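You operate a simulated robot arm through the tools that you are given. There is no shell and no other tool.

Carry out the task below with a simulated robot arm. There is one attempt and no reset: what you move stays moved.

## Task
Wind 8 metres of wire onto the small spool.
Fine: zero the counter and release the brake first; brake on again at the end; leave the tension dial.
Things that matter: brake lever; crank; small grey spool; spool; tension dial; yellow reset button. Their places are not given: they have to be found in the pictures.

The check looks at the end state, three seconds after you hand in, the way a careful person would. Anything else that was tipped, shoved, dropped, spilled or broken makes it a failure.

## Robot
A 6-joint arm with a two-finger gripper, fixed in place. Base frame: the origin is at the foot of the arm, x ahead of it, y to its left, z up; the work surface is at about z = 0.812. Lengths are in m, angles in degrees, forces in N, time in s.
Its first joint turns from -166.0 to 166.0 degrees. Payload 3.43 kg.
Tool frame: the origin (TCP) lies between the finger pads and is the grasp point; the fingertips stand 0.02 m ahead of it; z points along the fingers, y is the line along which they close. Largest opening 0.19 m; the body of the gripper starts 0.248 m behind the TCP.
Orientation is told as [roll, pitch, yaw] about the base's x, y, z axes, in that order, counted from this pose: with the fingers straight down and closing along the base's y, the tool's x points along the base's -x, its y along +y and its z along -z.

## Interface
- The arm moves only by the tool arm_command. Its argument "targets" is a list that holds one entry, the list of rows, each a list of 7 numbers: the shift along the base's x, y, z in units of 20 mm (1.0 is 20 mm), then the turn, a rotation vector about the base's x, y, z in units of 4 degrees (1.0 is 4 degrees), then the closure, from 0 (fully open) to 1 (shut). In form: [[[tx, ty, tz, rx, ry, rz, fingers], ...]]. A call has 1 to 20 rows; each row shifts and turns the commanded pose from where the row before left it. A call with a number of a shift or a turn outside -1 to 1 is refused whole. A row lasts 0.2 s, in which the tool goes at most 0.05 m and 8.6 degrees; a call with a longer step from one row to the next is refused whole, and so is a gripper value outside its range. A pose out of reach is approached as far as the arm can. The call stops where the force on the tool passes 40 N (or 10 N more than at its start, if that is more) or the arm is blocked; 0.2 s more then pass. The fingers move at their own pace (about 0.045 m/s each) and stop on an object; they squeeze with about 39 N. The grip force told is the motor's: it shows also when the fingers shut on nothing. Time passes only in rows, and 0.2 s behind the last, so rows that do not move let the fingers close. The reply holds the time, the measured pose of the TCP, the force on the tool along the base axes, the opening and the grip force, in the units named above and with some noise, with the torque about the TCP (base axes, N m) and any sound that the robot's microphone picked up, and new pictures: "pictures" is both (left out), scene, wrist or none.
- Cameras (640 x 400 px; columns grow to the right, rows downward): "scene" is fixed at [0.2192, 0.6498, 1.5871]; the picture's right is [-0.52, -0.85, 0.00], its down [-0.41, 0.25, -0.88] and it looks along [0.75, -0.46, -0.48] (base axes); focal length 371 px, centre (320, 200). "wrist" rides on the gripper at [0.07, -0.008, -0.288] in the tool frame; the picture's right is [0.12, 0.99, 0.00], its down [-0.96, 0.12, -0.25] and it looks along [-0.25, 0.03, 0.97] (tool axes); focal length 261 px, centre (320, 200).
- raise_lower(by): slides the trunk up (or, below 0, down) by that many m; the arm rides with it, the base frame stays. It gives what a move gives, with no picture.
- measure_at(camera, pixels): for up to 12 pixels [column, row] of the newest picture of that camera ("zoom" is the newest enlarged one), the place [x, y, z] in the base frame of the surface seen there, good to about 0.002 m. The clock stands still meanwhile.
- zoom(camera, box): a new picture of the part [left, top, right, bottom] of that camera's present view, enlarged. The clock stands still meanwhile.
- hand_in(): hands the job in; it is judged then, once.

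Leave the gripper open and the arm clear of the work at the hand-in unless told otherwise.

The tools are called after "Emit:" by a JSON object that holds its "name" and its "arguments". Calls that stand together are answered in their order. arm_command: Moves the arm, as the interface text tells. Its arguments: {"type":"object","properties":{"targets":{"type":"array","items":{"type":"array","items":{"type":"array","items":{"type":"number"}}}},"pictures":{"type":"string","enum":["both","scene","wrist","none"]}},"required":["targets"]} The other tools are called the same way: raise_lower (by) slides the trunk up or down; measure_at (camera, pixels) gives the place of the surface under pixels of a picture; zoom (camera, box) takes an enlarged picture of a part of a camera's view; hand_in () hands the job in.

At the start:

```text
time: 0.0
ee_pos: [0.8397, -0.1331, 1.1611]
tool_rot: [0.0, -0.1, 0.0]
force: [0.2, 0.3, -0.2]
torque: [0.02, -0.01, -0.02]
grip_width: 0.1901
grip_force: 0.0
trunk travel left (down, up): [-0.175, 0.065]
```

scene: 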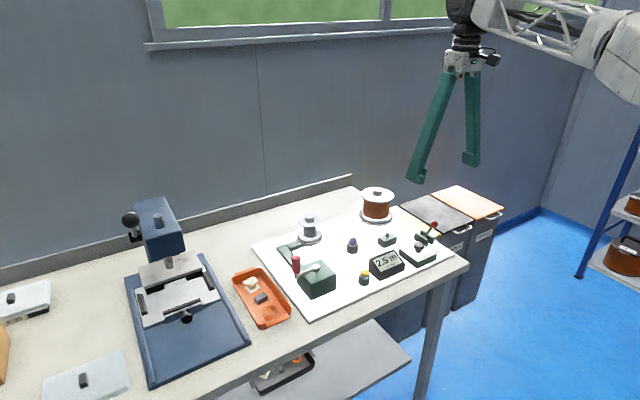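
wrist: 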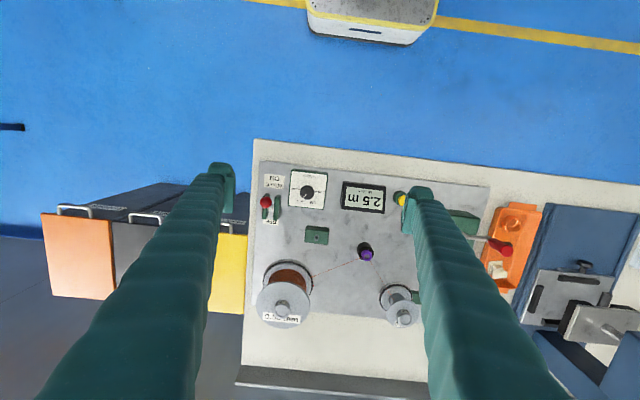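

I see a white board with a winding machine: crank with red knob near (297,268), a counter reading "2.5 m" at (385,263), a yellow button near (365,275), a lever with red tip at (432,228), and spools. I'll zoom in on both cameras to see the details.

Emit:
{"name": "zoom", "arguments": {"camera": "scene", "box": [250, 180, 470, 318]}}

Emit:
{"name": "zoom", "arguments": {"camera": "wrist", "box": [240, 150, 540, 338]}}

```text
2.90 times, centred on (360, 249) of scene
```

zoom: 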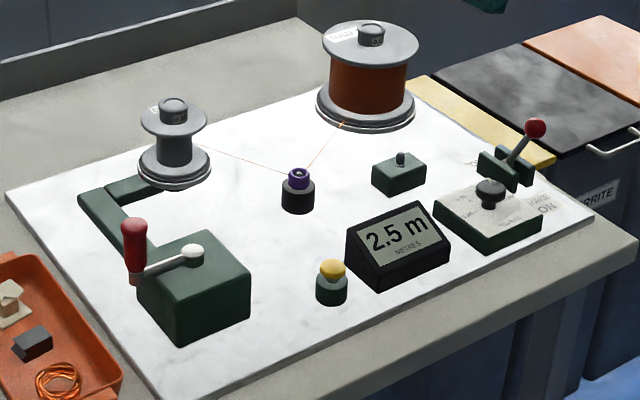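

```text
2.13 times, centred on (390, 244) of wrist
```

zoom: 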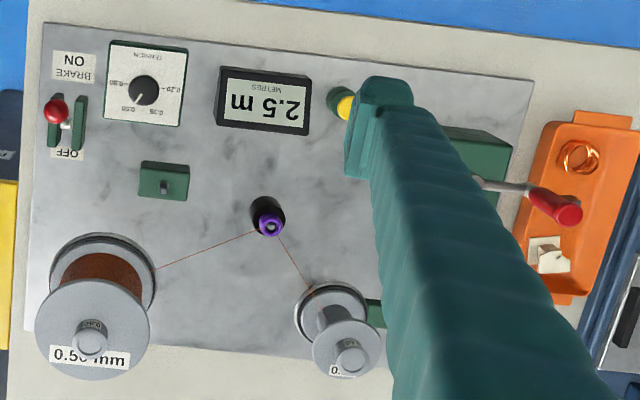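

Now closer zooms on the brake lever and on the crank side.

Emit:
{"name": "zoom", "arguments": {"camera": "wrist", "box": [250, 160, 340, 250]}}

Emit:
{"name": "zoom", "arguments": {"camera": "scene", "box": [390, 210, 470, 275]}}

Emit:
{"name": "zoom", "arguments": {"camera": "scene", "box": [255, 205, 385, 305]}}

```text
4.44 times, centred on (295, 205) of wrist
```

zoom: 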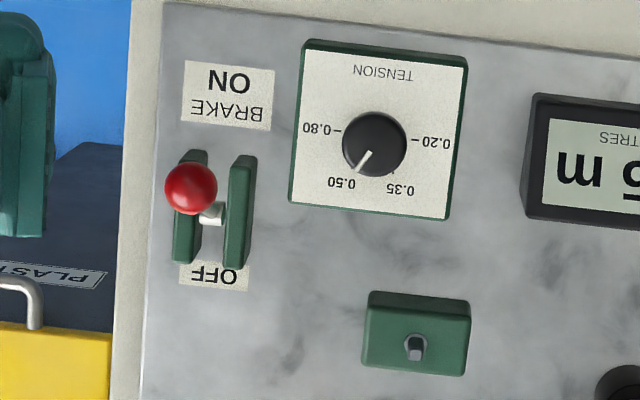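

```text
6.15 times, centred on (430, 242) of scene
```

zoom: 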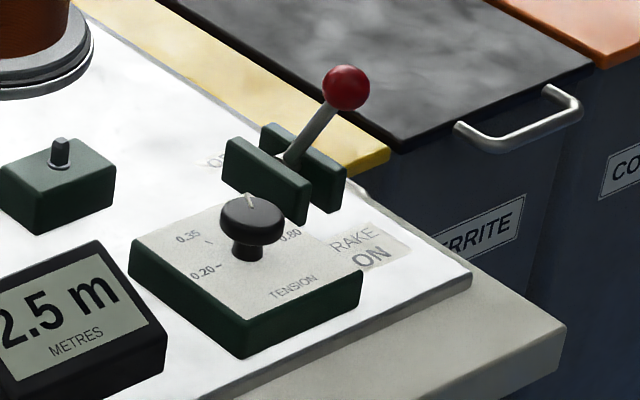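

```text
4.00 times, centred on (320, 255) of scene
```

zoom: 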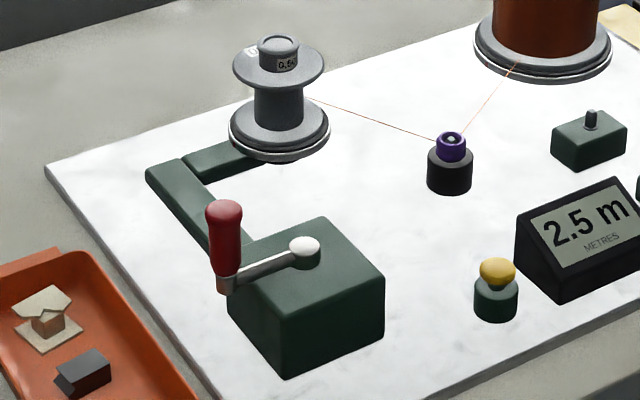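

The brake lever leans towards ON (robot side). The crank has a vertical shaft with an upright red handle. I'll measure the crank hub, handle, button, and others in the newest zoom (255..385).

Emit:
{"name": "measure_at", "arguments": {"camera": "zoom", "pixels": [[303, 242], [224, 207], [225, 235], [226, 268], [265, 264], [497, 265], [495, 275], [496, 300], [278, 42], [285, 320], [350, 240], [450, 140]]}}

Emit:
{"name": "measure_at", "arguments": {"camera": "wrist", "pixels": [[277, 202], [266, 201], [280, 208], [275, 203], [282, 182], [280, 221], [308, 192], [316, 236], [365, 252], [402, 199], [504, 248], [470, 222]]}}

Emit:
{"name": "measure_at", "arguments": {"camera": "scene", "pixels": [[433, 225], [430, 230], [427, 235], [422, 236], [432, 236], [421, 244], [385, 263], [388, 238], [364, 274], [297, 266], [297, 259], [312, 265]]}}

```text
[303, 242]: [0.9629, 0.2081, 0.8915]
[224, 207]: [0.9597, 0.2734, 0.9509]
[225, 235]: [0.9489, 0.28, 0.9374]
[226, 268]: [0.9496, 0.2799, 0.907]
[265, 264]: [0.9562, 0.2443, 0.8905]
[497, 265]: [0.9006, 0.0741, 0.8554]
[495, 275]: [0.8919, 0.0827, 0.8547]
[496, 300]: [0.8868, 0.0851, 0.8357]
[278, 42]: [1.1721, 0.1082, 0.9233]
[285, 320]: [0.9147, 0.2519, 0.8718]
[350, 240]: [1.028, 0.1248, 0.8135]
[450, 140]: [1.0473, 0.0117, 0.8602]
```

```text
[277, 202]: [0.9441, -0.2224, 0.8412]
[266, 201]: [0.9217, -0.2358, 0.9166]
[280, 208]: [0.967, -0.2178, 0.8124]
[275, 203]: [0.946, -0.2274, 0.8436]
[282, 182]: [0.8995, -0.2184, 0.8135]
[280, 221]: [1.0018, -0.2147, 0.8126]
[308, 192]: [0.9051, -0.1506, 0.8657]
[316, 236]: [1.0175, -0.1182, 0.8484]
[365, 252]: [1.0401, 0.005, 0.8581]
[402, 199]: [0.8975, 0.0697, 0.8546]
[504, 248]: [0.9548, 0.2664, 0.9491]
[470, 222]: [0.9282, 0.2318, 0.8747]
```

```text
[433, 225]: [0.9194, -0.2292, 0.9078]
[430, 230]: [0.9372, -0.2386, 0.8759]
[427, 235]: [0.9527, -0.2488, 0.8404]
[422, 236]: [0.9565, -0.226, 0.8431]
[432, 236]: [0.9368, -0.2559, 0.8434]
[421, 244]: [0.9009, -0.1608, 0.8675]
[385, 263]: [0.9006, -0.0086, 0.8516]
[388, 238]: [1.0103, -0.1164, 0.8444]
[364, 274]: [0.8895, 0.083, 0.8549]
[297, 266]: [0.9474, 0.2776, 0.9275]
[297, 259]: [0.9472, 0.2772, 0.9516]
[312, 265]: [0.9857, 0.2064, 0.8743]
```

Measured: button centre ≈ (0.898, 0.075) top z≈0.857; crank hub ≈ (0.963, 0.206); red handle ≈ (0.957, 0.273), top z≈0.953; lever knob ≈ (0.925, -0.233, 0.915), leaning to ON. First I go above the yellow button with the fingers closing (tips at z≈0.91).

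Emit:
{"name": "arm_command", "arguments": {"targets": [[[0.2417, 0.867, -0.9, 0, 0, 0, 1], [0.2417, 0.867, -0.9, 0, 0, 0, 1], [0.2417, 0.867, -0.9, 0, 0, 0, 1], [0.2417, 0.867, -0.9, 0, 0, 0, 1], [0.2417, 0.867, -0.9, 0, 0, 0, 1], [0.2417, 0.867, -0.9, 0, 0, 0, 1], [0.2417, 0.867, -0.9, 0, 0, 0, 1], [0.2417, 0.867, -0.9, 0, 0, 0, 1], [0.2417, 0.867, -0.9, 0, 0, 0, 1], [0.2417, 0.867, -0.9, 0, 0, 0, 1], [0.2417, 0.867, -0.9, 0, 0, 0, 1], [0.2417, 0.867, -0.9, 0, 0, 0, 1], [0, 0, 0, 0, 0, 0, 1], [0, 0, 0, 0, 0, 0, 1]]]}}

```text
time: 3.0
ee_pos: [0.8975, 0.0743, 0.9446]
tool_rot: [-0.1, -0.1, -0.1]
force: [-0.3, -0.4, -0.2]
torque: [-0.02, -0.03, 0.01]
grip_width: 0.0001
grip_force: 34.2
trunk travel left (down, up): [-0.175, 0.065]
```

scene: 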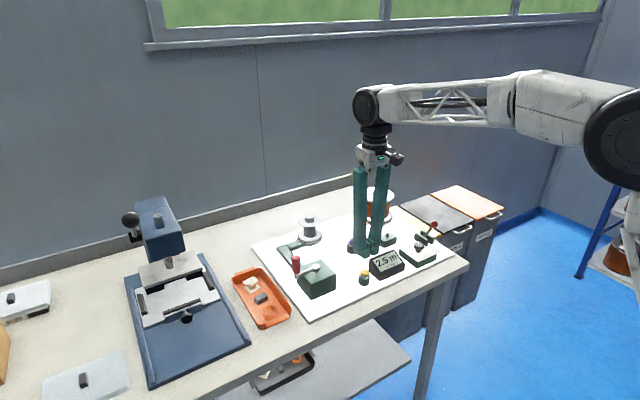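
wrist: 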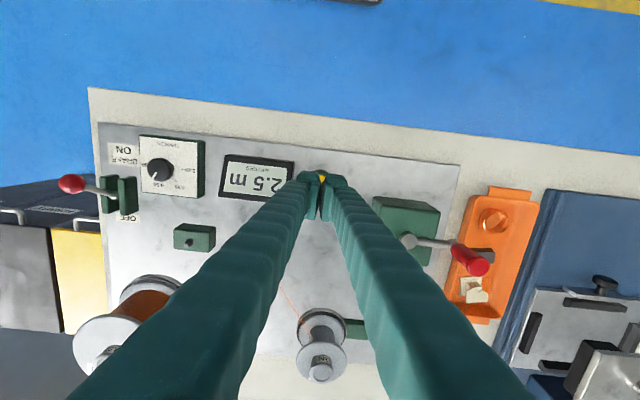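

The closed fingers are straight above the yellow button (seen just behind them in the wrist picture at (320,180)). I lower the tips to just above the button, then press gently.

Emit:
{"name": "arm_command", "arguments": {"targets": [[[0, 0, -1, 0, 0, 0, 1], [0, 0, -1, 0, 0, 0, 1], [0, 0, -0.9, 0, 0, 0, 1], [0, 0, 0, 0, 0, 0, 1]]]}}

Emit:
{"name": "zoom", "arguments": {"camera": "scene", "box": [330, 230, 420, 300]}}

```text
time: 4.0
ee_pos: [0.899, 0.0741, 0.886]
tool_rot: [-0.1, 0.0, 0.0]
force: [-0.4, -0.1, 0.2]
torque: [-0.01, 0.01, -0.01]
grip_width: 0.0
grip_force: 34.2
trunk travel left (down, up): [-0.175, 0.065]
```

scene: 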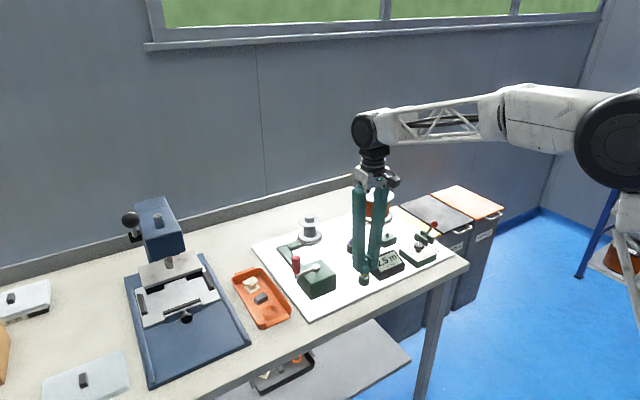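
wrist: 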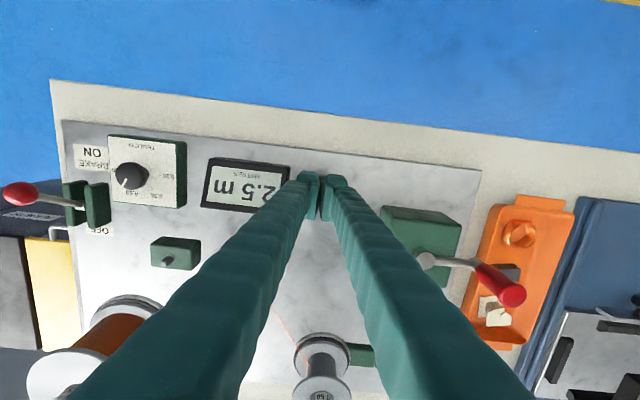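

```text
5.71 times, centred on (375, 265) of scene
```

zoom: 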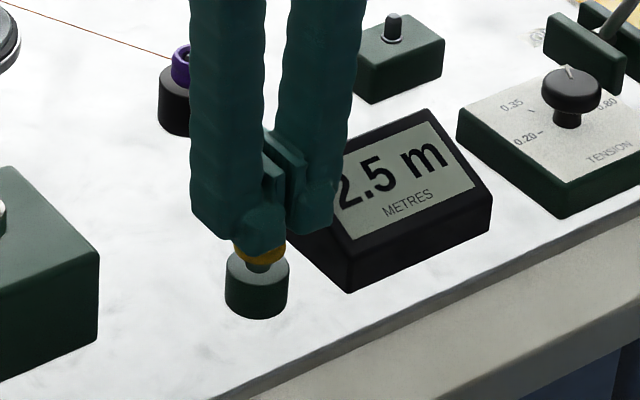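

The finger tips are right over the yellow cap. Now pressing in 4 mm steps.

Emit:
{"name": "arm_command", "arguments": {"targets": [[[0, 0, -0.2, 0, 0, 0, 1], [0, 0, -0.2, 0, 0, 0, 1], [0, 0, -0.2, 0, 0, 0, 1], [0, 0, 0, 0, 0, 0, 1]]], "pictures": "none"}}

Emit:
{"name": "zoom", "arguments": {"camera": "scene", "box": [330, 230, 420, 300]}}

```text
time: 5.0
ee_pos: [0.8991, 0.0742, 0.8756]
tool_rot: [0.1, 0.0, 0.1]
force: [-0.8, -0.2, -0.4]
torque: [-0.01, 0.02, 0.01]
grip_width: 0.0
grip_force: 34.2
trunk travel left (down, up): [-0.175, 0.065]
```

```text
5.71 times, centred on (375, 265) of scene
```

zoom: 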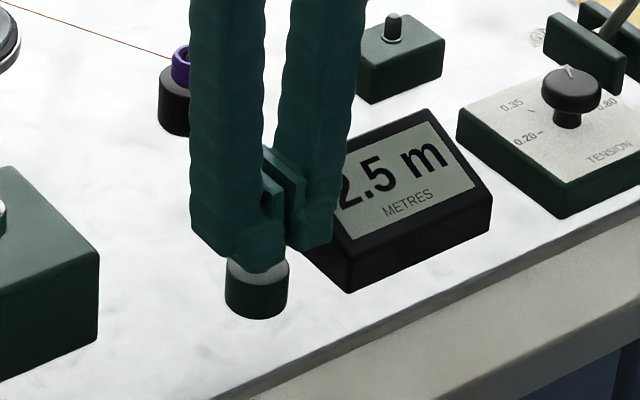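

Tips at z≈0.8556, hardly any force yet; the counter still reads 2.5. I press a little further.

Emit:
{"name": "arm_command", "arguments": {"targets": [[[0, 0, -0.15, 0, 0, 0, 1], [0, 0, -0.15, 0, 0, 0, 1], [0, 0, 0, 0, 0, 0, 1]]], "pictures": "none"}}

Emit:
{"name": "zoom", "arguments": {"camera": "scene", "box": [330, 230, 420, 300]}}

```text
time: 5.8
ee_pos: [0.8977, 0.0743, 0.8691]
tool_rot: [0.0, 0.0, 0.1]
force: [0.3, -0.6, 3.4]
torque: [-0.01, -0.02, 0.02]
grip_width: 0.0058
grip_force: 34.7
trunk travel left (down, up): [-0.175, 0.065]
heard: click
```

```text
5.71 times, centred on (375, 265) of scene
```

zoom: 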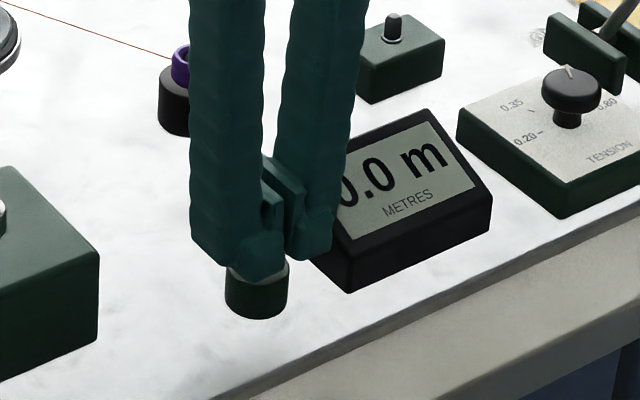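

The counter now shows 0.0 m and a click was heard. I lift off, and travel to the robot side of the brake lever at about (0.865, -0.238), staying above everything.

Emit:
{"name": "arm_command", "arguments": {"targets": [[[0, 0, 1, 0, 0, 0, 1], [0, 0, 1, 0, 0, 0, 1], [0, 0, 1, 0, 0, 0, 1], [0, 0, 1, 0, 0, 0, 1], [-0.103, -0.976, 0, 0, 0, 0, 1], [-0.103, -0.976, 0, 0, 0, 0, 1], [-0.103, -0.976, 0, 0, 0, 0, 1], [-0.103, -0.976, 0, 0, 0, 0, 1], [-0.103, -0.976, 0, 0, 0, 0, 1], [-0.103, -0.976, 0, 0, 0, 0, 1], [-0.103, -0.976, 0, 0, 0, 0, 1], [-0.103, -0.976, 0, 0, 0, 0, 1], [-0.103, -0.976, 0, 0, 0, 0, 1], [-0.103, -0.976, 0, 0, 0, 0, 1], [-0.103, -0.976, 0, 0, 0, 0, 1], [-0.103, -0.976, 0, 0, 0, 0, 1], [-0.103, -0.976, 0, 0, 0, 0, 1], [-0.103, -0.976, 0, 0, 0, 0, 1], [-0.103, -0.976, 0, 0, 0, 0, 1], [-0.103, -0.976, 0, 0, 0, 0, 1]]]}}

Emit:
{"name": "zoom", "arguments": {"camera": "scene", "box": [340, 200, 470, 290]}}

```text
time: 10.0
ee_pos: [0.8644, -0.2368, 0.9493]
tool_rot: [0.0, 0.1, 0.2]
force: [-0.5, 0.5, 0.5]
torque: [-0.08, -0.03, 0.0]
grip_width: 0.0
grip_force: 34.3
trunk travel left (down, up): [-0.175, 0.065]
```

scene: 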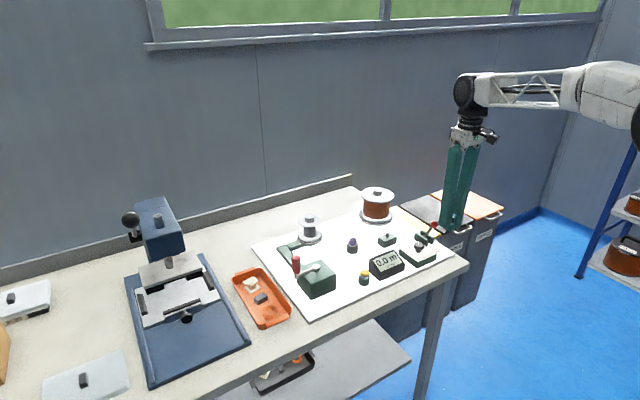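
wrist: 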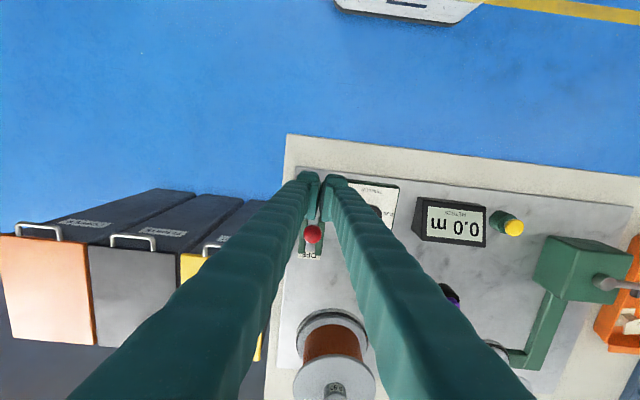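

```text
4.44 times, centred on (405, 245) of scene
```

zoom: 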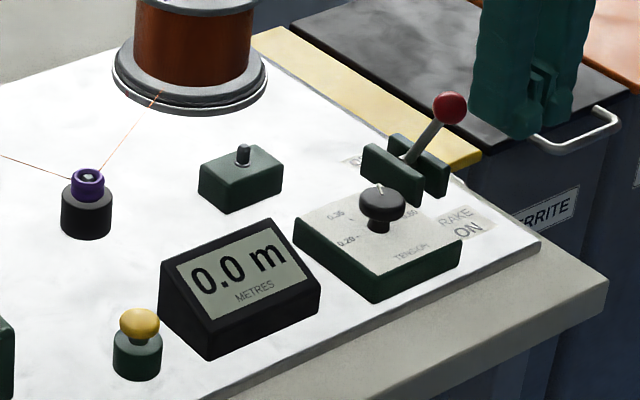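

Counter stays at 0.0. The knob is straight ahead of the fingers (wrist (312,233)). I measure the knob and the stick again before pushing.

Emit:
{"name": "measure_at", "arguments": {"camera": "zoom", "pixels": [[450, 107], [444, 104], [456, 108], [450, 96], [430, 135], [415, 155], [382, 160], [420, 170], [378, 200]]}}

Emit:
{"name": "measure_at", "arguments": {"camera": "wrist", "pixels": [[312, 233], [305, 233], [319, 233], [312, 226], [312, 242]]}}

```text
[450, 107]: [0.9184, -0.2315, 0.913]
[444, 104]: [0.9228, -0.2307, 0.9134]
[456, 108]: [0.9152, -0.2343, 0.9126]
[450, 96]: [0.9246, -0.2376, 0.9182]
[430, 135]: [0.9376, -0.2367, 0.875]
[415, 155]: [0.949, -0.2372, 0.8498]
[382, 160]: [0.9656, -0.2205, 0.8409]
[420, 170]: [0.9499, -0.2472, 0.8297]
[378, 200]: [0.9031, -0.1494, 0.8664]
```

```text
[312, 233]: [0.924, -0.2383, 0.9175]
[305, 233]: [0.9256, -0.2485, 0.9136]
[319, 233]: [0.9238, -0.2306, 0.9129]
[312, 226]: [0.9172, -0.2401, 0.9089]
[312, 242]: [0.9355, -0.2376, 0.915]
```

Knob centre ≈ (0.926, -0.239, 0.906). I lower the tips to z≈0.895 and push the knob along +x towards OFF, in small steps.

Emit:
{"name": "arm_command", "arguments": {"targets": [[[0, -0.1, -0.85, 0, 0, 0, 1], [0, 0, -0.85, 0, 0, 0, 1], [0.5, 0, 0, 0, 0, 0, 1], [0.5, 0, 0, 0, 0, 0, 1], [0.5, 0, 0, 0, 0, 0, 1], [0.5, 0, 0, 0, 0, 0, 1], [0.5, 0, 0, 0, 0, 0, 1], [0.5, 0, 0, 0, 0, 0, 1], [0.5, 0, 0, 0, 0, 0, 1], [0.5, 0, 0, 0, 0, 0, 1], [0, 0, 0, 0, 0, 0, 1]]]}}

Emit:
{"name": "zoom", "arguments": {"camera": "scene", "box": [340, 200, 470, 290]}}

```text
time: 12.4
ee_pos: [0.9454, -0.24, 0.9138]
tool_rot: [0.0, 0.0, 0.1]
force: [1.0, -0.4, -0.4]
torque: [-0.02, -0.03, 0.02]
grip_width: 0.0003
grip_force: 34.5
trunk travel left (down, up): [-0.175, 0.065]
```

scene: 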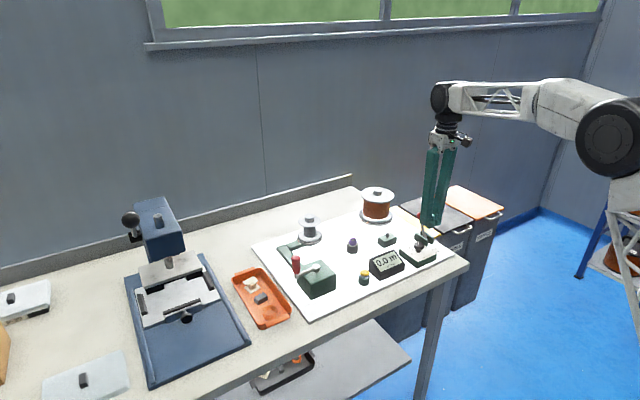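
wrist: 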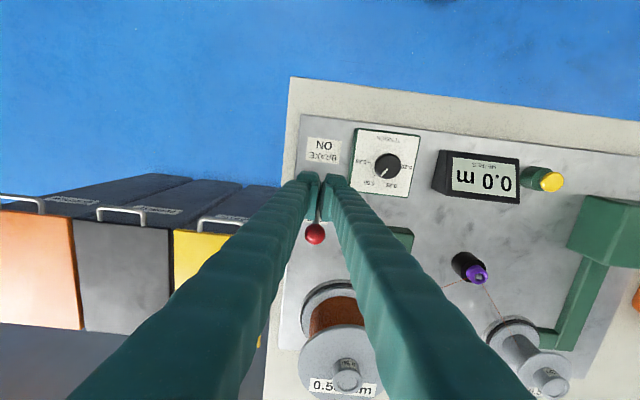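

```text
4.44 times, centred on (405, 245) of scene
```

zoom: 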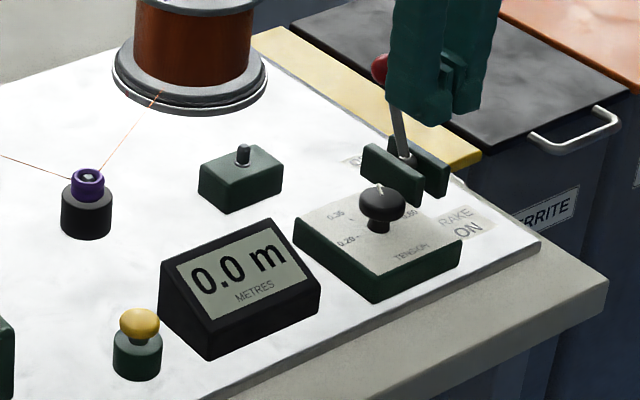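

The lever moves easily and is now leaning past centre. I keep pushing towards OFF until it clicks or stops.

Emit:
{"name": "arm_command", "arguments": {"targets": [[[0.3, 0, 0, 0, 0, 0, 1], [0.3, 0, 0, 0, 0, 0, 1], [0.3, 0, 0, 0, 0, 0, 1], [0.3, 0, 0, 0, 0, 0, 1], [0, 0, 0, 0, 0, 0, 1]]]}}

Emit:
{"name": "zoom", "arguments": {"camera": "scene", "box": [340, 200, 470, 290]}}

```text
time: 13.4
ee_pos: [0.9606, -0.2392, 0.9135]
tool_rot: [0.1, 0.6, 0.1]
force: [-19.2, -0.1, 3.5]
torque: [0.02, 0.19, 0.08]
grip_width: 0.0059
grip_force: 34.5
trunk travel left (down, up): [-0.175, 0.065]
stopped in row 4: the force on the tool passed its limit at 48 N (the readings are from after the stop); the commanded pose is now the measured one
```

scene: 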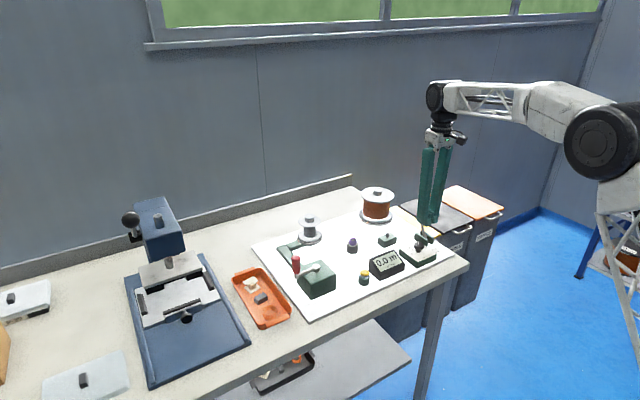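
wrist: 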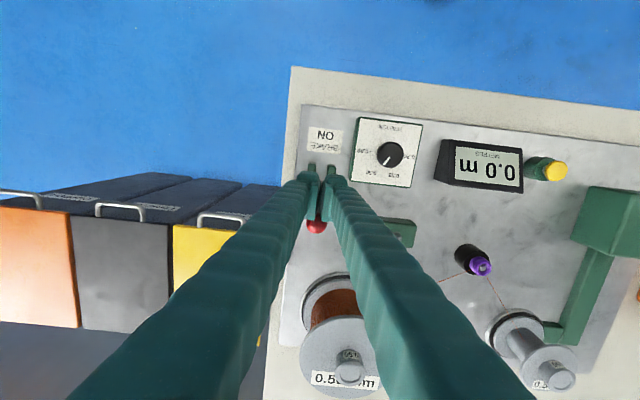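

```text
4.44 times, centred on (405, 245) of scene
```

zoom: 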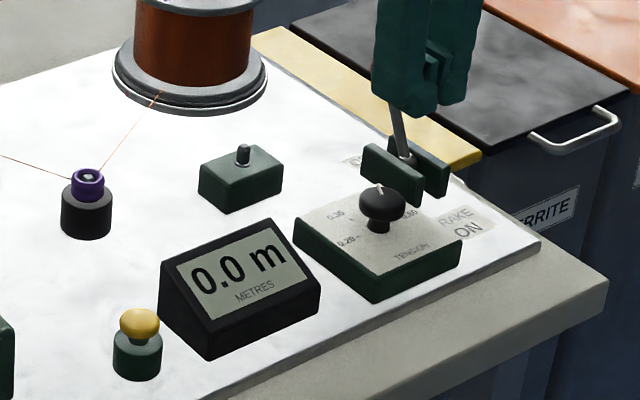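

The lever is at its OFF end stop (force spike). The fingers seem slightly spread, so I open them a bit so that the knob isn't dragged back, then retreat towards -x and up.

Emit:
{"name": "arm_command", "arguments": {"targets": [[[0, 0, 0, 0, 0, 0, 0.8], [0, 0, 0, 0, 0, 0, 0.8], [0, 0, 0, 0, 0, 0, 0.8], [-0.5, 0, 0, 0, 0, 0, 0.8], [-1, 0, 0, 0, 0, 0, 0.8], [-1, 0, 0, 0, 0, 0, 0.8], [-1, 0, 0, 0, 0, 0, 0.8], [0, 0, 1, 0, 0, 0, 0.8], [0, 0, 1, 0, 0, 0, 0.8], [0, 0, 1, 0, 0, 0, 0.8], [0, 0, 0, 0, 0, 0, 0.8]]]}}

Emit:
{"name": "zoom", "arguments": {"camera": "scene", "box": [340, 200, 470, 290]}}

```text
time: 15.8
ee_pos: [0.8914, -0.2391, 0.975]
tool_rot: [0.2, 0.4, 0.0]
force: [0.1, -0.2, 0.3]
torque: [-0.01, 0.0, 0.01]
grip_width: 0.0382
grip_force: 0.0
trunk travel left (down, up): [-0.175, 0.065]
```

scene: 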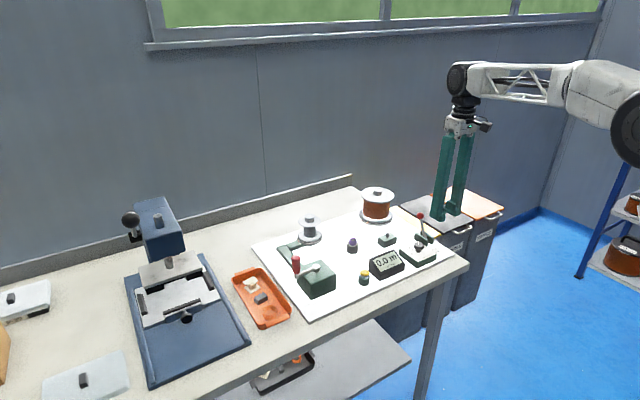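
wrist: 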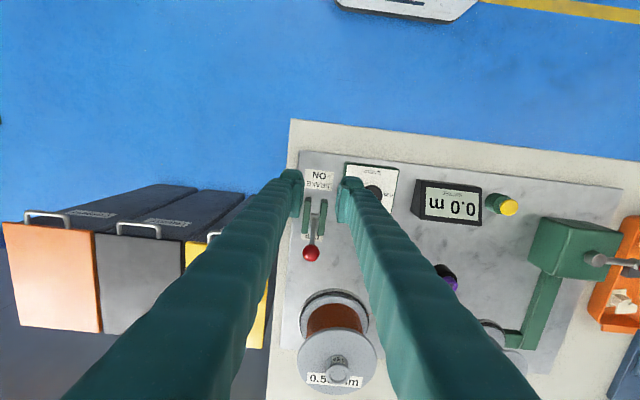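

```text
4.44 times, centred on (405, 245) of scene
```

zoom: 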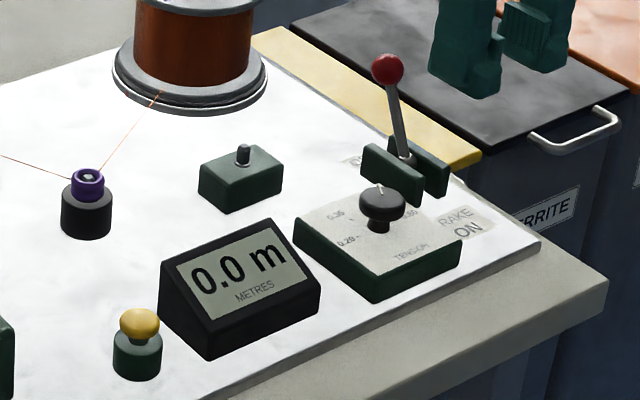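

The lever now leans to OFF (knob at zoom (387,70)). I measure it for later, together with the crank parts in the scene picture.

Emit:
{"name": "measure_at", "arguments": {"camera": "zoom", "pixels": [[387, 58], [387, 70], [395, 110], [402, 140]]}}

Emit:
{"name": "zoom", "arguments": {"camera": "scene", "box": [270, 240, 350, 310]}}

```text
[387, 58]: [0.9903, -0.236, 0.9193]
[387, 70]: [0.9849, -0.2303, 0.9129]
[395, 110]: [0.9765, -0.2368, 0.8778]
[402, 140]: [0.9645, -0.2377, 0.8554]
```

```text
5.71 times, centred on (310, 275) of scene
```

zoom: 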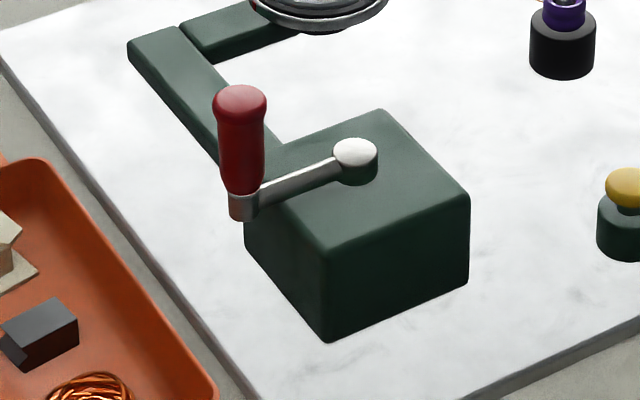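

Emit:
{"name": "measure_at", "arguments": {"camera": "zoom", "pixels": [[240, 95], [240, 105], [215, 108], [264, 108], [240, 150], [240, 185], [242, 208], [355, 153], [355, 145], [340, 153], [370, 153], [328, 250]]}}

```text
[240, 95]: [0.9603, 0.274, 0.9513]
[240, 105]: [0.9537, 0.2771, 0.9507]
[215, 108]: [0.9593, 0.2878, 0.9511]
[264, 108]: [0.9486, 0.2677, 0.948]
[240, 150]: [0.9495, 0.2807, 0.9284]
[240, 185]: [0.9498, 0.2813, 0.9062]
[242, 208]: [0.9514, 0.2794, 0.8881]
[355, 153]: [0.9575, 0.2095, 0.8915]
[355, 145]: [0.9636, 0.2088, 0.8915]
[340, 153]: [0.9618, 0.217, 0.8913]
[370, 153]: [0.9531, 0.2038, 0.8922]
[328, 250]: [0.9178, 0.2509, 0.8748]
```

Crank hub axis ≈ (0.958, 0.2095), handle axis ≈ (0.959, 0.2757): crank radius ≈ 0.066, handle from z≈0.895 to 0.952. The far side of the circle is beyond straight-down reach, so I tilt the fingers outward by 20° (about y, pads stay upright) while travelling towards the crank.

Emit:
{"name": "arm_command", "arguments": {"targets": [[[0, 0.5, 1, 0, 0, 0, 0.7], [0, 1, 1, 0, 0, 0, 0.7], [0.18, 1, 1, 0, -0.3, 0, 0.7], [0.18, 1, 0, 0, -0.3, 0, 0.7], [0.18, 1, 0, 0, -0.3, 0, 0.7], [0.18, 1, 0, 0, -0.3, 0, 0.7], [0.18, 1, 0, 0, -0.3, 0, 0.7], [0.18, 1, 0, 0, -0.3, 0, 0.7], [0.18, 1, 0, 0, -0.3, 0, 0.7], [0.18, 1, 0, 0, -0.3, 0, 0.7], [0.18, 1, 0, 0, -0.3, 0, 0.7], [0.18, 1, 0, 0, -0.3, 0, 0.7], [0.18, 1, 0, 0, -0.3, 0, 0.7], [0.18, 1, 0, 0, -0.3, 0, 0.7], [0.18, 1, 0, 0, -0.3, 0, 0.7], [0.18, 1, 0, 0, -0.3, 0, 0.7], [0.18, 1, 0, 0, -0.3, 0, 0.7], [0.18, 1, 0, 0, -0.3, 0, 0.7], [0.18, 1, 0, 0, -0.2, 0, 0.7], [0.18, 1, 0, 0, 0, 0, 0.7]]]}}

```text
time: 20.0
ee_pos: [0.9578, 0.1514, 1.033]
tool_rot: [0.1, -19.6, 0.0]
force: [0.1, -1.1, 0.5]
torque: [0.08, -0.03, 0.03]
grip_width: 0.0569
grip_force: 0.1
trunk travel left (down, up): [-0.175, 0.065]
```

scene: 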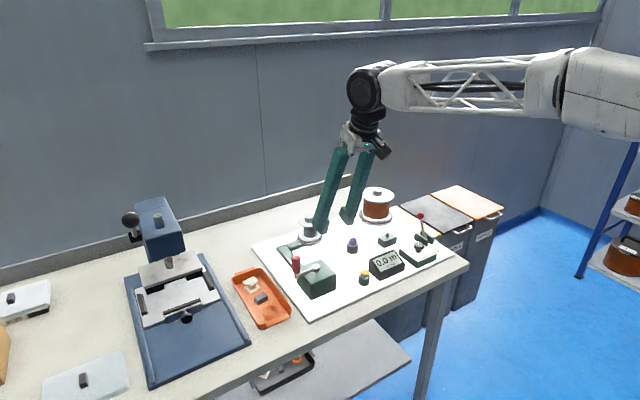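
wrist: 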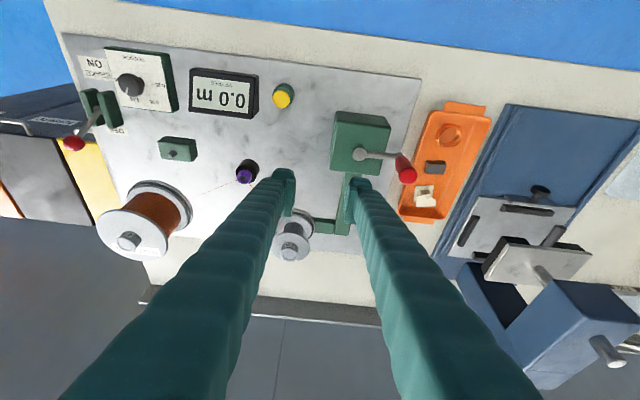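

Tilt works and the counter still reads 0.0. From here the wrist camera sees the crank well; I measure the hub, handle and the press's nearest parts.

Emit:
{"name": "zoom", "arguments": {"camera": "wrist", "box": [320, 100, 440, 220]}}

Emit:
{"name": "measure_at", "arguments": {"camera": "wrist", "pixels": [[360, 154], [408, 176], [403, 162], [500, 260], [580, 330], [610, 350], [540, 255], [292, 250], [520, 325]]}}

```text
3.33 times, centred on (380, 160) of wrist
```

zoom: 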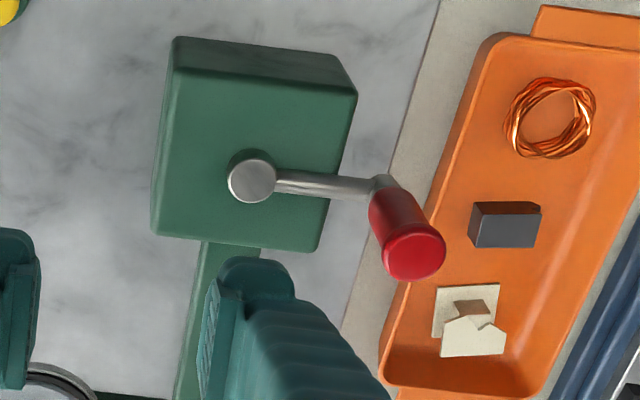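

```text
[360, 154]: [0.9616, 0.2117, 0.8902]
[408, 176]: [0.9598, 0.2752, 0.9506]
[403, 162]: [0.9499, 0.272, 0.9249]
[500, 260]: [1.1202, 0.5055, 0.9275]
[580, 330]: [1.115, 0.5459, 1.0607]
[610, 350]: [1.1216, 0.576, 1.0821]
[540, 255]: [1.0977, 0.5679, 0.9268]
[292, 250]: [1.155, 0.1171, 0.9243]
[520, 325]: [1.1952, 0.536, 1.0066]
```

Emit:
{"name": "measure_at", "arguments": {"camera": "zoom", "pixels": [[252, 181], [236, 181], [268, 181], [252, 166], [252, 196], [414, 252], [392, 252], [436, 252], [414, 235], [414, 272], [320, 185]]}}

```text
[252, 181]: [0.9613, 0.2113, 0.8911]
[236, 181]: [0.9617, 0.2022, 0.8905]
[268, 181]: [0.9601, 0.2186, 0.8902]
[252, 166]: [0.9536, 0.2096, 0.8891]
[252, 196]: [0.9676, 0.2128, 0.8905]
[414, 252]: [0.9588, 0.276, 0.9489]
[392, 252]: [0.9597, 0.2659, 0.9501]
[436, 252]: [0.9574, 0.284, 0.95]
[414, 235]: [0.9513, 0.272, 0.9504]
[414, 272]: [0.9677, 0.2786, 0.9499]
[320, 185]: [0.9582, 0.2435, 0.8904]
```

Hub ≈ (0.960, 0.2105), handle ≈ (0.959, 0.2755), radius 0.065. I move above the handle (y +0.124), then go down to TCP z≈0.933 with the handle between the open fingers.

Emit:
{"name": "arm_command", "arguments": {"targets": [[[0.02, 1, 0, 0, 0, 0, 0.68], [0.02, 1, 0, 0, 0, 0, 0.68], [0.02, 1, 0, 0, 0, 0, 0.68], [0, 1, 0, 0, 0, 0, 0.68], [0, 1, 0, 0, 0, 0, 0.68], [0, 1, 0, 0, 0, 0, 0.68], [0, 0.2, 0, 0, 0, 0, 0.68], [0, 0, -0.8, 0, 0, 0, 0.68], [0, 0, -0.8, 0, 0, 0, 0.68], [0, 0, 0, 0, 0, 0, 0.68]]]}}

Emit:
{"name": "zoom", "arguments": {"camera": "scene", "box": [260, 210, 390, 310]}}

```text
time: 22.2
ee_pos: [0.9595, 0.2751, 1.0004]
tool_rot: [0.1, -19.5, -0.1]
force: [0.4, 0.2, 0.0]
torque: [0.02, -0.01, 0.01]
grip_width: 0.0607
grip_force: 0.0
trunk travel left (down, up): [-0.175, 0.065]
```

scene: 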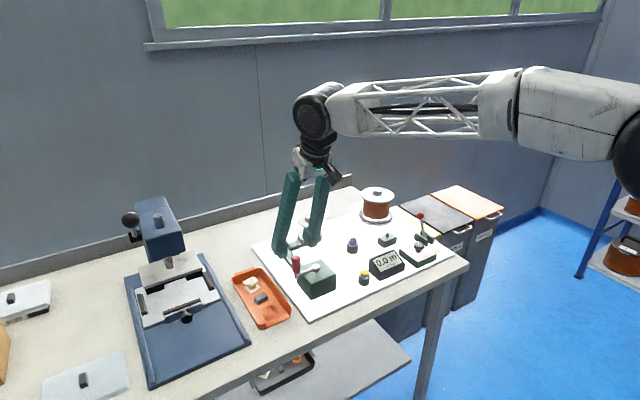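
wrist: 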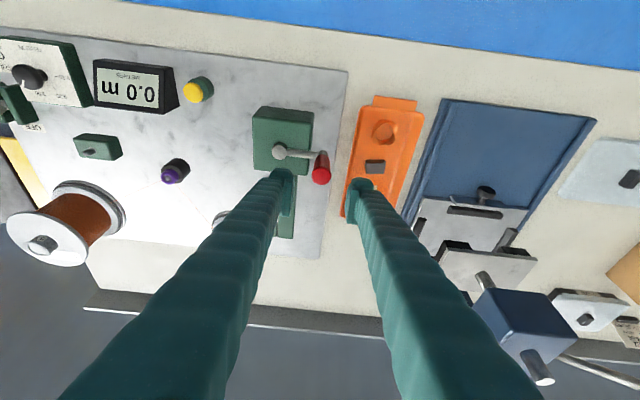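

```text
4.00 times, centred on (325, 260) of scene
```

zoom: 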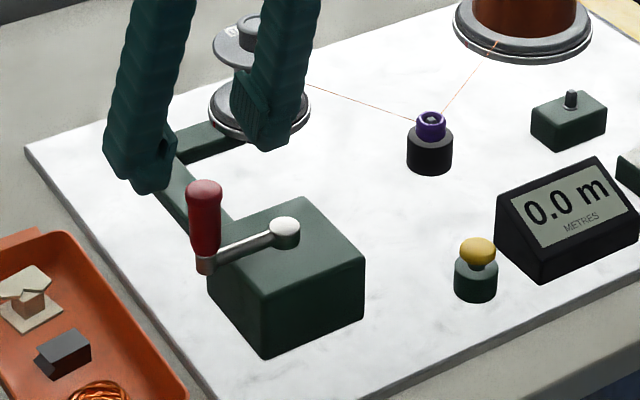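

The handle is centred between the fingers. Before gripping, I check that the far point of the crank circle (x≈1.03) is reachable at this tilt, going out and reading the pose.

Emit:
{"name": "arm_command", "arguments": {"targets": [[[0.9, -0.8, 0, 0, 0, 0, 0.68], [0.9, -0.8, 0, 0, 0, 0, 0.68], [0.9, -0.8, 0, 0, 0, 0, 0.68], [0.9, -0.85, 0, 0, 0, 0, 0.68], [0, 0, 0, 0, 0, 0, 0.68]]], "pictures": "none"}}

```text
time: 23.4
ee_pos: [1.0303, 0.2097, 1.0016]
tool_rot: [0.1, -19.6, 0.0]
force: [0.3, -0.7, 0.2]
torque: [-0.01, 0.01, 0.0]
grip_width: 0.0609
grip_force: 0.1
trunk travel left (down, up): [-0.175, 0.065]
```

Reachable (1.030, 0.210). I return above the handle, lower to TCP z≈0.933 and close the fingers on the handle.

Emit:
{"name": "arm_command", "arguments": {"targets": [[[-0.9, 0.8, 0, 0, 0, 0, 0.68], [-0.9, 0.8, 0, 0, 0, 0, 0.68], [-0.9, 0.8, 0, 0, 0, 0, 0.68], [-0.9, 0.85, 0, 0, 0, 0, 0.68], [0, 0, -0.8, 0, 0, 0, 0.68], [0, 0, -0.85, 0, 0, 0, 0.68], [0, 0, -0.85, 0, 0, 0, 0.68], [0, 0, -0.85, 0, 0, 0, 0.68], [0, 0, 0, 0, 0, 0, 0.68], [0, 0, 0, 0, 0, 0, 1], [0, 0, 0, 0, 0, 0, 1], [0, 0, 0, 0, 0, 0, 1], [0, 0, 0, 0, 0, 0, 1]]]}}

Emit:
{"name": "zoom", "arguments": {"camera": "scene", "box": [260, 210, 390, 310]}}

```text
time: 26.2
ee_pos: [0.9585, 0.2753, 0.9342]
tool_rot: [0.1, -19.5, 0.0]
force: [-0.4, 0.0, -1.1]
torque: [-0.08, -0.04, -0.02]
grip_width: 0.0224
grip_force: 44.9
trunk travel left (down, up): [-0.175, 0.065]
```

scene: 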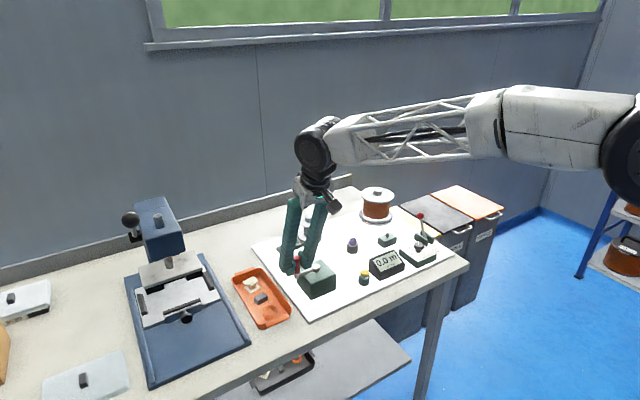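
wrist: 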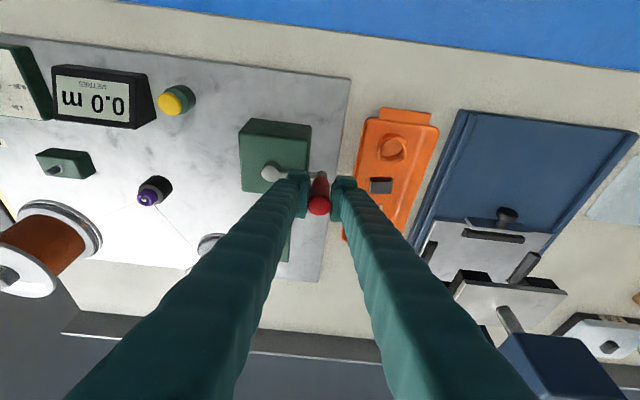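

```text
4.00 times, centred on (325, 260) of scene
```

zoom: 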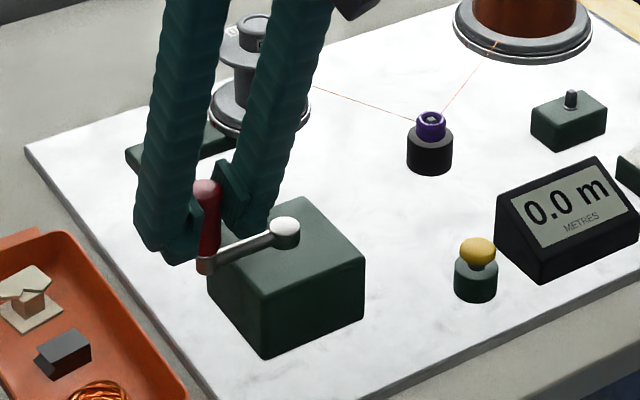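

Handle gripped (22.4 mm). To choose the winding direction, I look closely at how the wire meets the small spool.

Emit:
{"name": "zoom", "arguments": {"camera": "scene", "box": [290, 205, 370, 255]}}

Emit:
{"name": "zoom", "arguments": {"camera": "wrist", "box": [120, 160, 240, 260]}}

Emit:
{"name": "zoom", "arguments": {"camera": "wrist", "box": [230, 100, 380, 230]}}

```text
8.00 times, centred on (330, 230) of scene
```

zoom: 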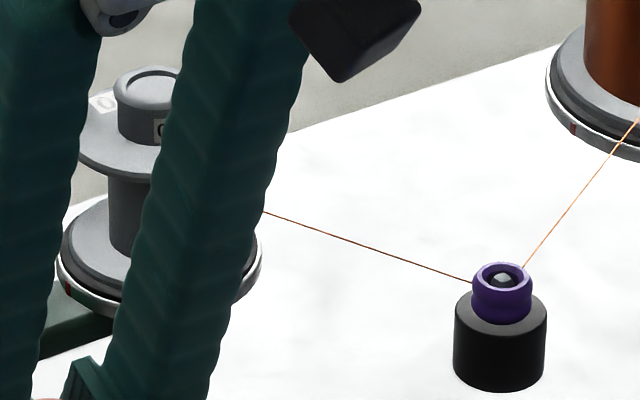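

```text
4.00 times, centred on (180, 210) of wrist
```

zoom: 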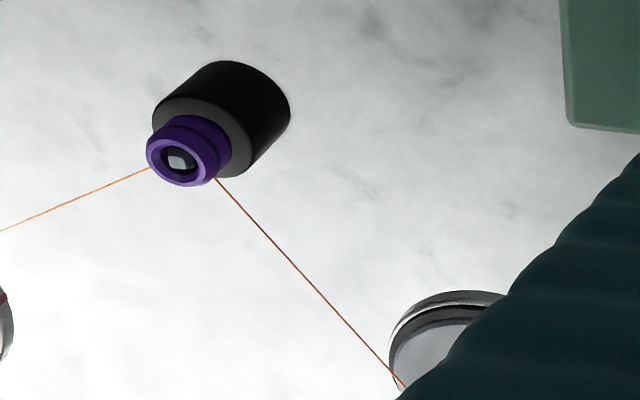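

```text
3.08 times, centred on (305, 165) of wrist
```

zoom: 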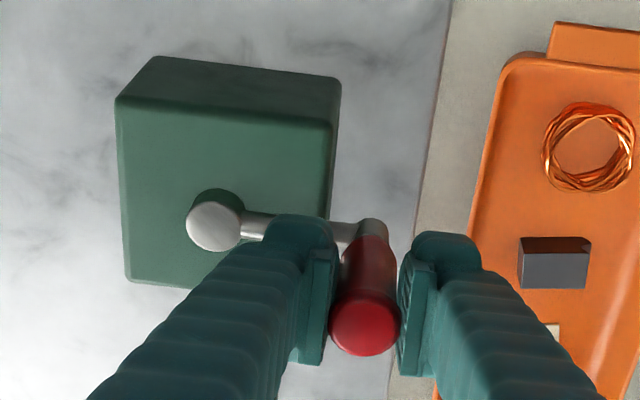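

I re-zoom on the wire in the wrist view and measure points on it to see on which side of the barrel it runs.

Emit:
{"name": "zoom", "arguments": {"camera": "wrist", "box": [160, 195, 230, 255]}}

```text
6.67 times, centred on (195, 225) of wrist
```

zoom: 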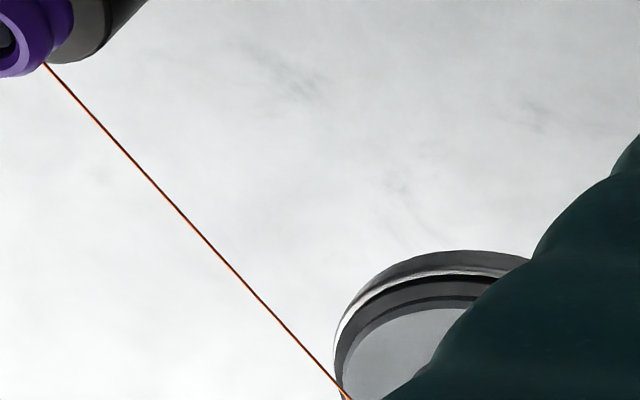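

Emit:
{"name": "measure_at", "arguments": {"camera": "zoom", "pixels": [[100, 124], [161, 192], [200, 235], [250, 290], [300, 346], [330, 379], [345, 394], [375, 375], [420, 330], [20, 50]]}}

Emit:
{"name": "measure_at", "arguments": {"camera": "scene", "pixels": [[307, 218], [306, 236], [309, 240], [352, 240]]}}

```text
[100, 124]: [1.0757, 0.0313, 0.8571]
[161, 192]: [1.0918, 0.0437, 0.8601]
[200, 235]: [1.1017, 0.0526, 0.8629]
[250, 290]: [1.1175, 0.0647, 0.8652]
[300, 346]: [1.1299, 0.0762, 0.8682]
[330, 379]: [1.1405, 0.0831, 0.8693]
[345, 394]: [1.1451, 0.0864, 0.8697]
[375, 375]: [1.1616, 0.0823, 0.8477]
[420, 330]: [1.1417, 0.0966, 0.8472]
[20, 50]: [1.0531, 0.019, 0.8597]
```

```text
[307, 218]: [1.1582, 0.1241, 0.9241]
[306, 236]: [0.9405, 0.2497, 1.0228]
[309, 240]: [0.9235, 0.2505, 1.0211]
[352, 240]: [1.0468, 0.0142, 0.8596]
```

The wire passes on the right (-y,+x) side of the small spool's axis, so the spool must turn counter-clockwise (seen from above) to take up wire. I try the crank counter-clockwise by 72° (4 rows of 18°) and watch the counter.

Emit:
{"name": "arm_command", "arguments": {"targets": [[[-0.9997, -0.1583, 0, 0, 0, 0, 1], [-0.9018, -0.4595, 0, 0, 0, 0, 1], [-0.7157, -0.7157, 0, 0, 0, 0, 1], [-0.4595, -0.9018, 0, 0, 0, 0, 1], [0, 0, 0, 0, 0, 0, 1]]]}}

Emit:
{"name": "zoom", "arguments": {"camera": "scene", "box": [260, 210, 420, 310]}}

```text
time: 27.4
ee_pos: [0.8971, 0.2306, 0.9341]
tool_rot: [0.1, -19.5, 0.1]
force: [-3.0, 1.3, -8.0]
torque: [0.02, 0.03, 0.01]
grip_width: 0.0226
grip_force: 44.9
trunk travel left (down, up): [-0.175, 0.065]
```

scene: 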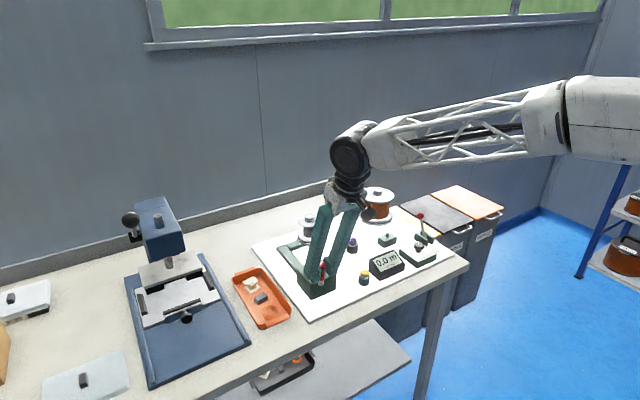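
wrist: 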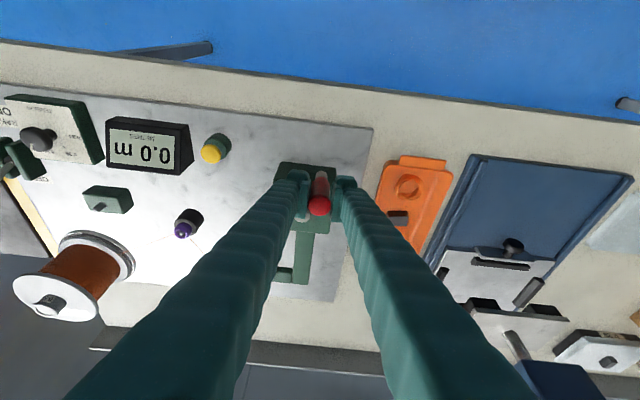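

```text
4.00 times, centred on (340, 260) of scene
```

zoom: 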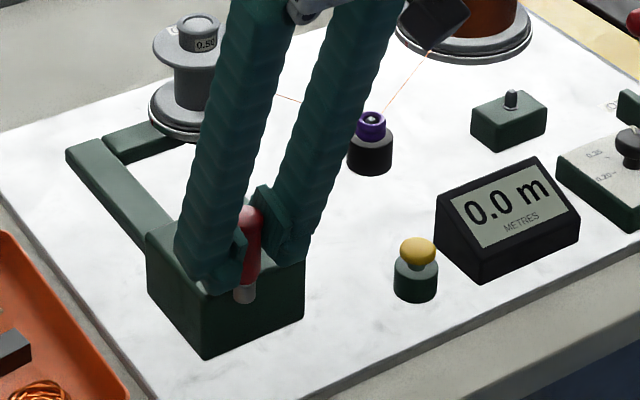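

The crank turned 72° easily but the counter still reads 0.0. I zoom onto the small spool's red rim mark and the counter to see if it turned.

Emit:
{"name": "zoom", "arguments": {"camera": "scene", "box": [290, 205, 370, 255]}}

Emit:
{"name": "zoom", "arguments": {"camera": "scene", "box": [360, 240, 420, 285]}}

```text
8.00 times, centred on (330, 230) of scene
```

zoom: 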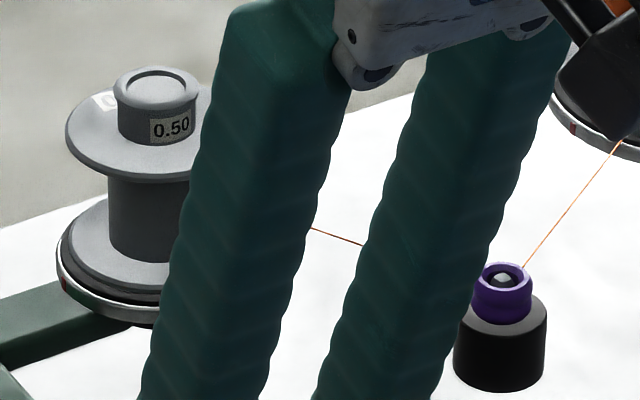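

```text
8.89 times, centred on (390, 262) of scene
```

zoom: 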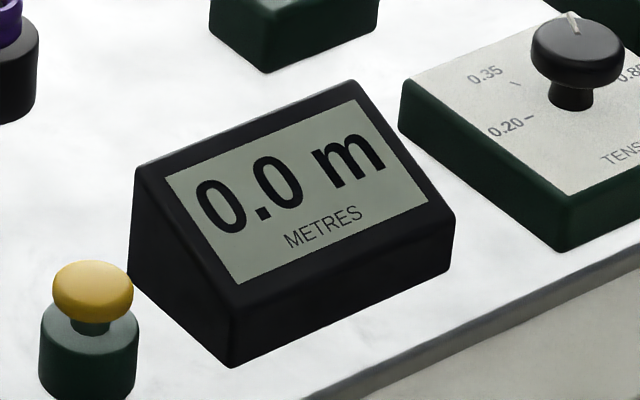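

The red mark on the spool rim shifted slightly (from (68,285) to (60,255)). I measure the small spool's geometry precisely to settle the direction.

Emit:
{"name": "zoom", "arguments": {"camera": "scene", "box": [290, 205, 370, 255]}}

Emit:
{"name": "measure_at", "arguments": {"camera": "zoom", "pixels": [[157, 78], [115, 95], [197, 95], [157, 145], [140, 220], [110, 215], [175, 220], [60, 255], [58, 245], [100, 308], [315, 230], [355, 242]]}}

```text
8.00 times, centred on (330, 230) of scene
```

zoom: 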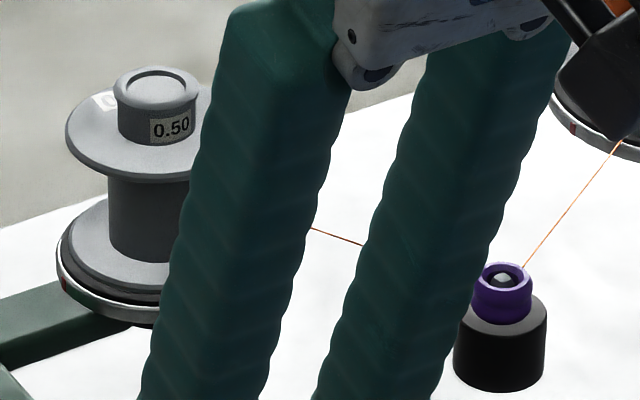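

```text
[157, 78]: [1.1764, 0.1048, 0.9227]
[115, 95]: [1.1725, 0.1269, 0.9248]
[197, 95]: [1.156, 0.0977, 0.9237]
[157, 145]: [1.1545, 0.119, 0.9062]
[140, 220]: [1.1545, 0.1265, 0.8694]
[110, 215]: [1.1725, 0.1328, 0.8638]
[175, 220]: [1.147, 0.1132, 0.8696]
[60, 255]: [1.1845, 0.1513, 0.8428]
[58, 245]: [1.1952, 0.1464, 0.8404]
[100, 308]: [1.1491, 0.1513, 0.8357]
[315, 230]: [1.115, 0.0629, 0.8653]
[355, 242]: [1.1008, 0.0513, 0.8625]
```

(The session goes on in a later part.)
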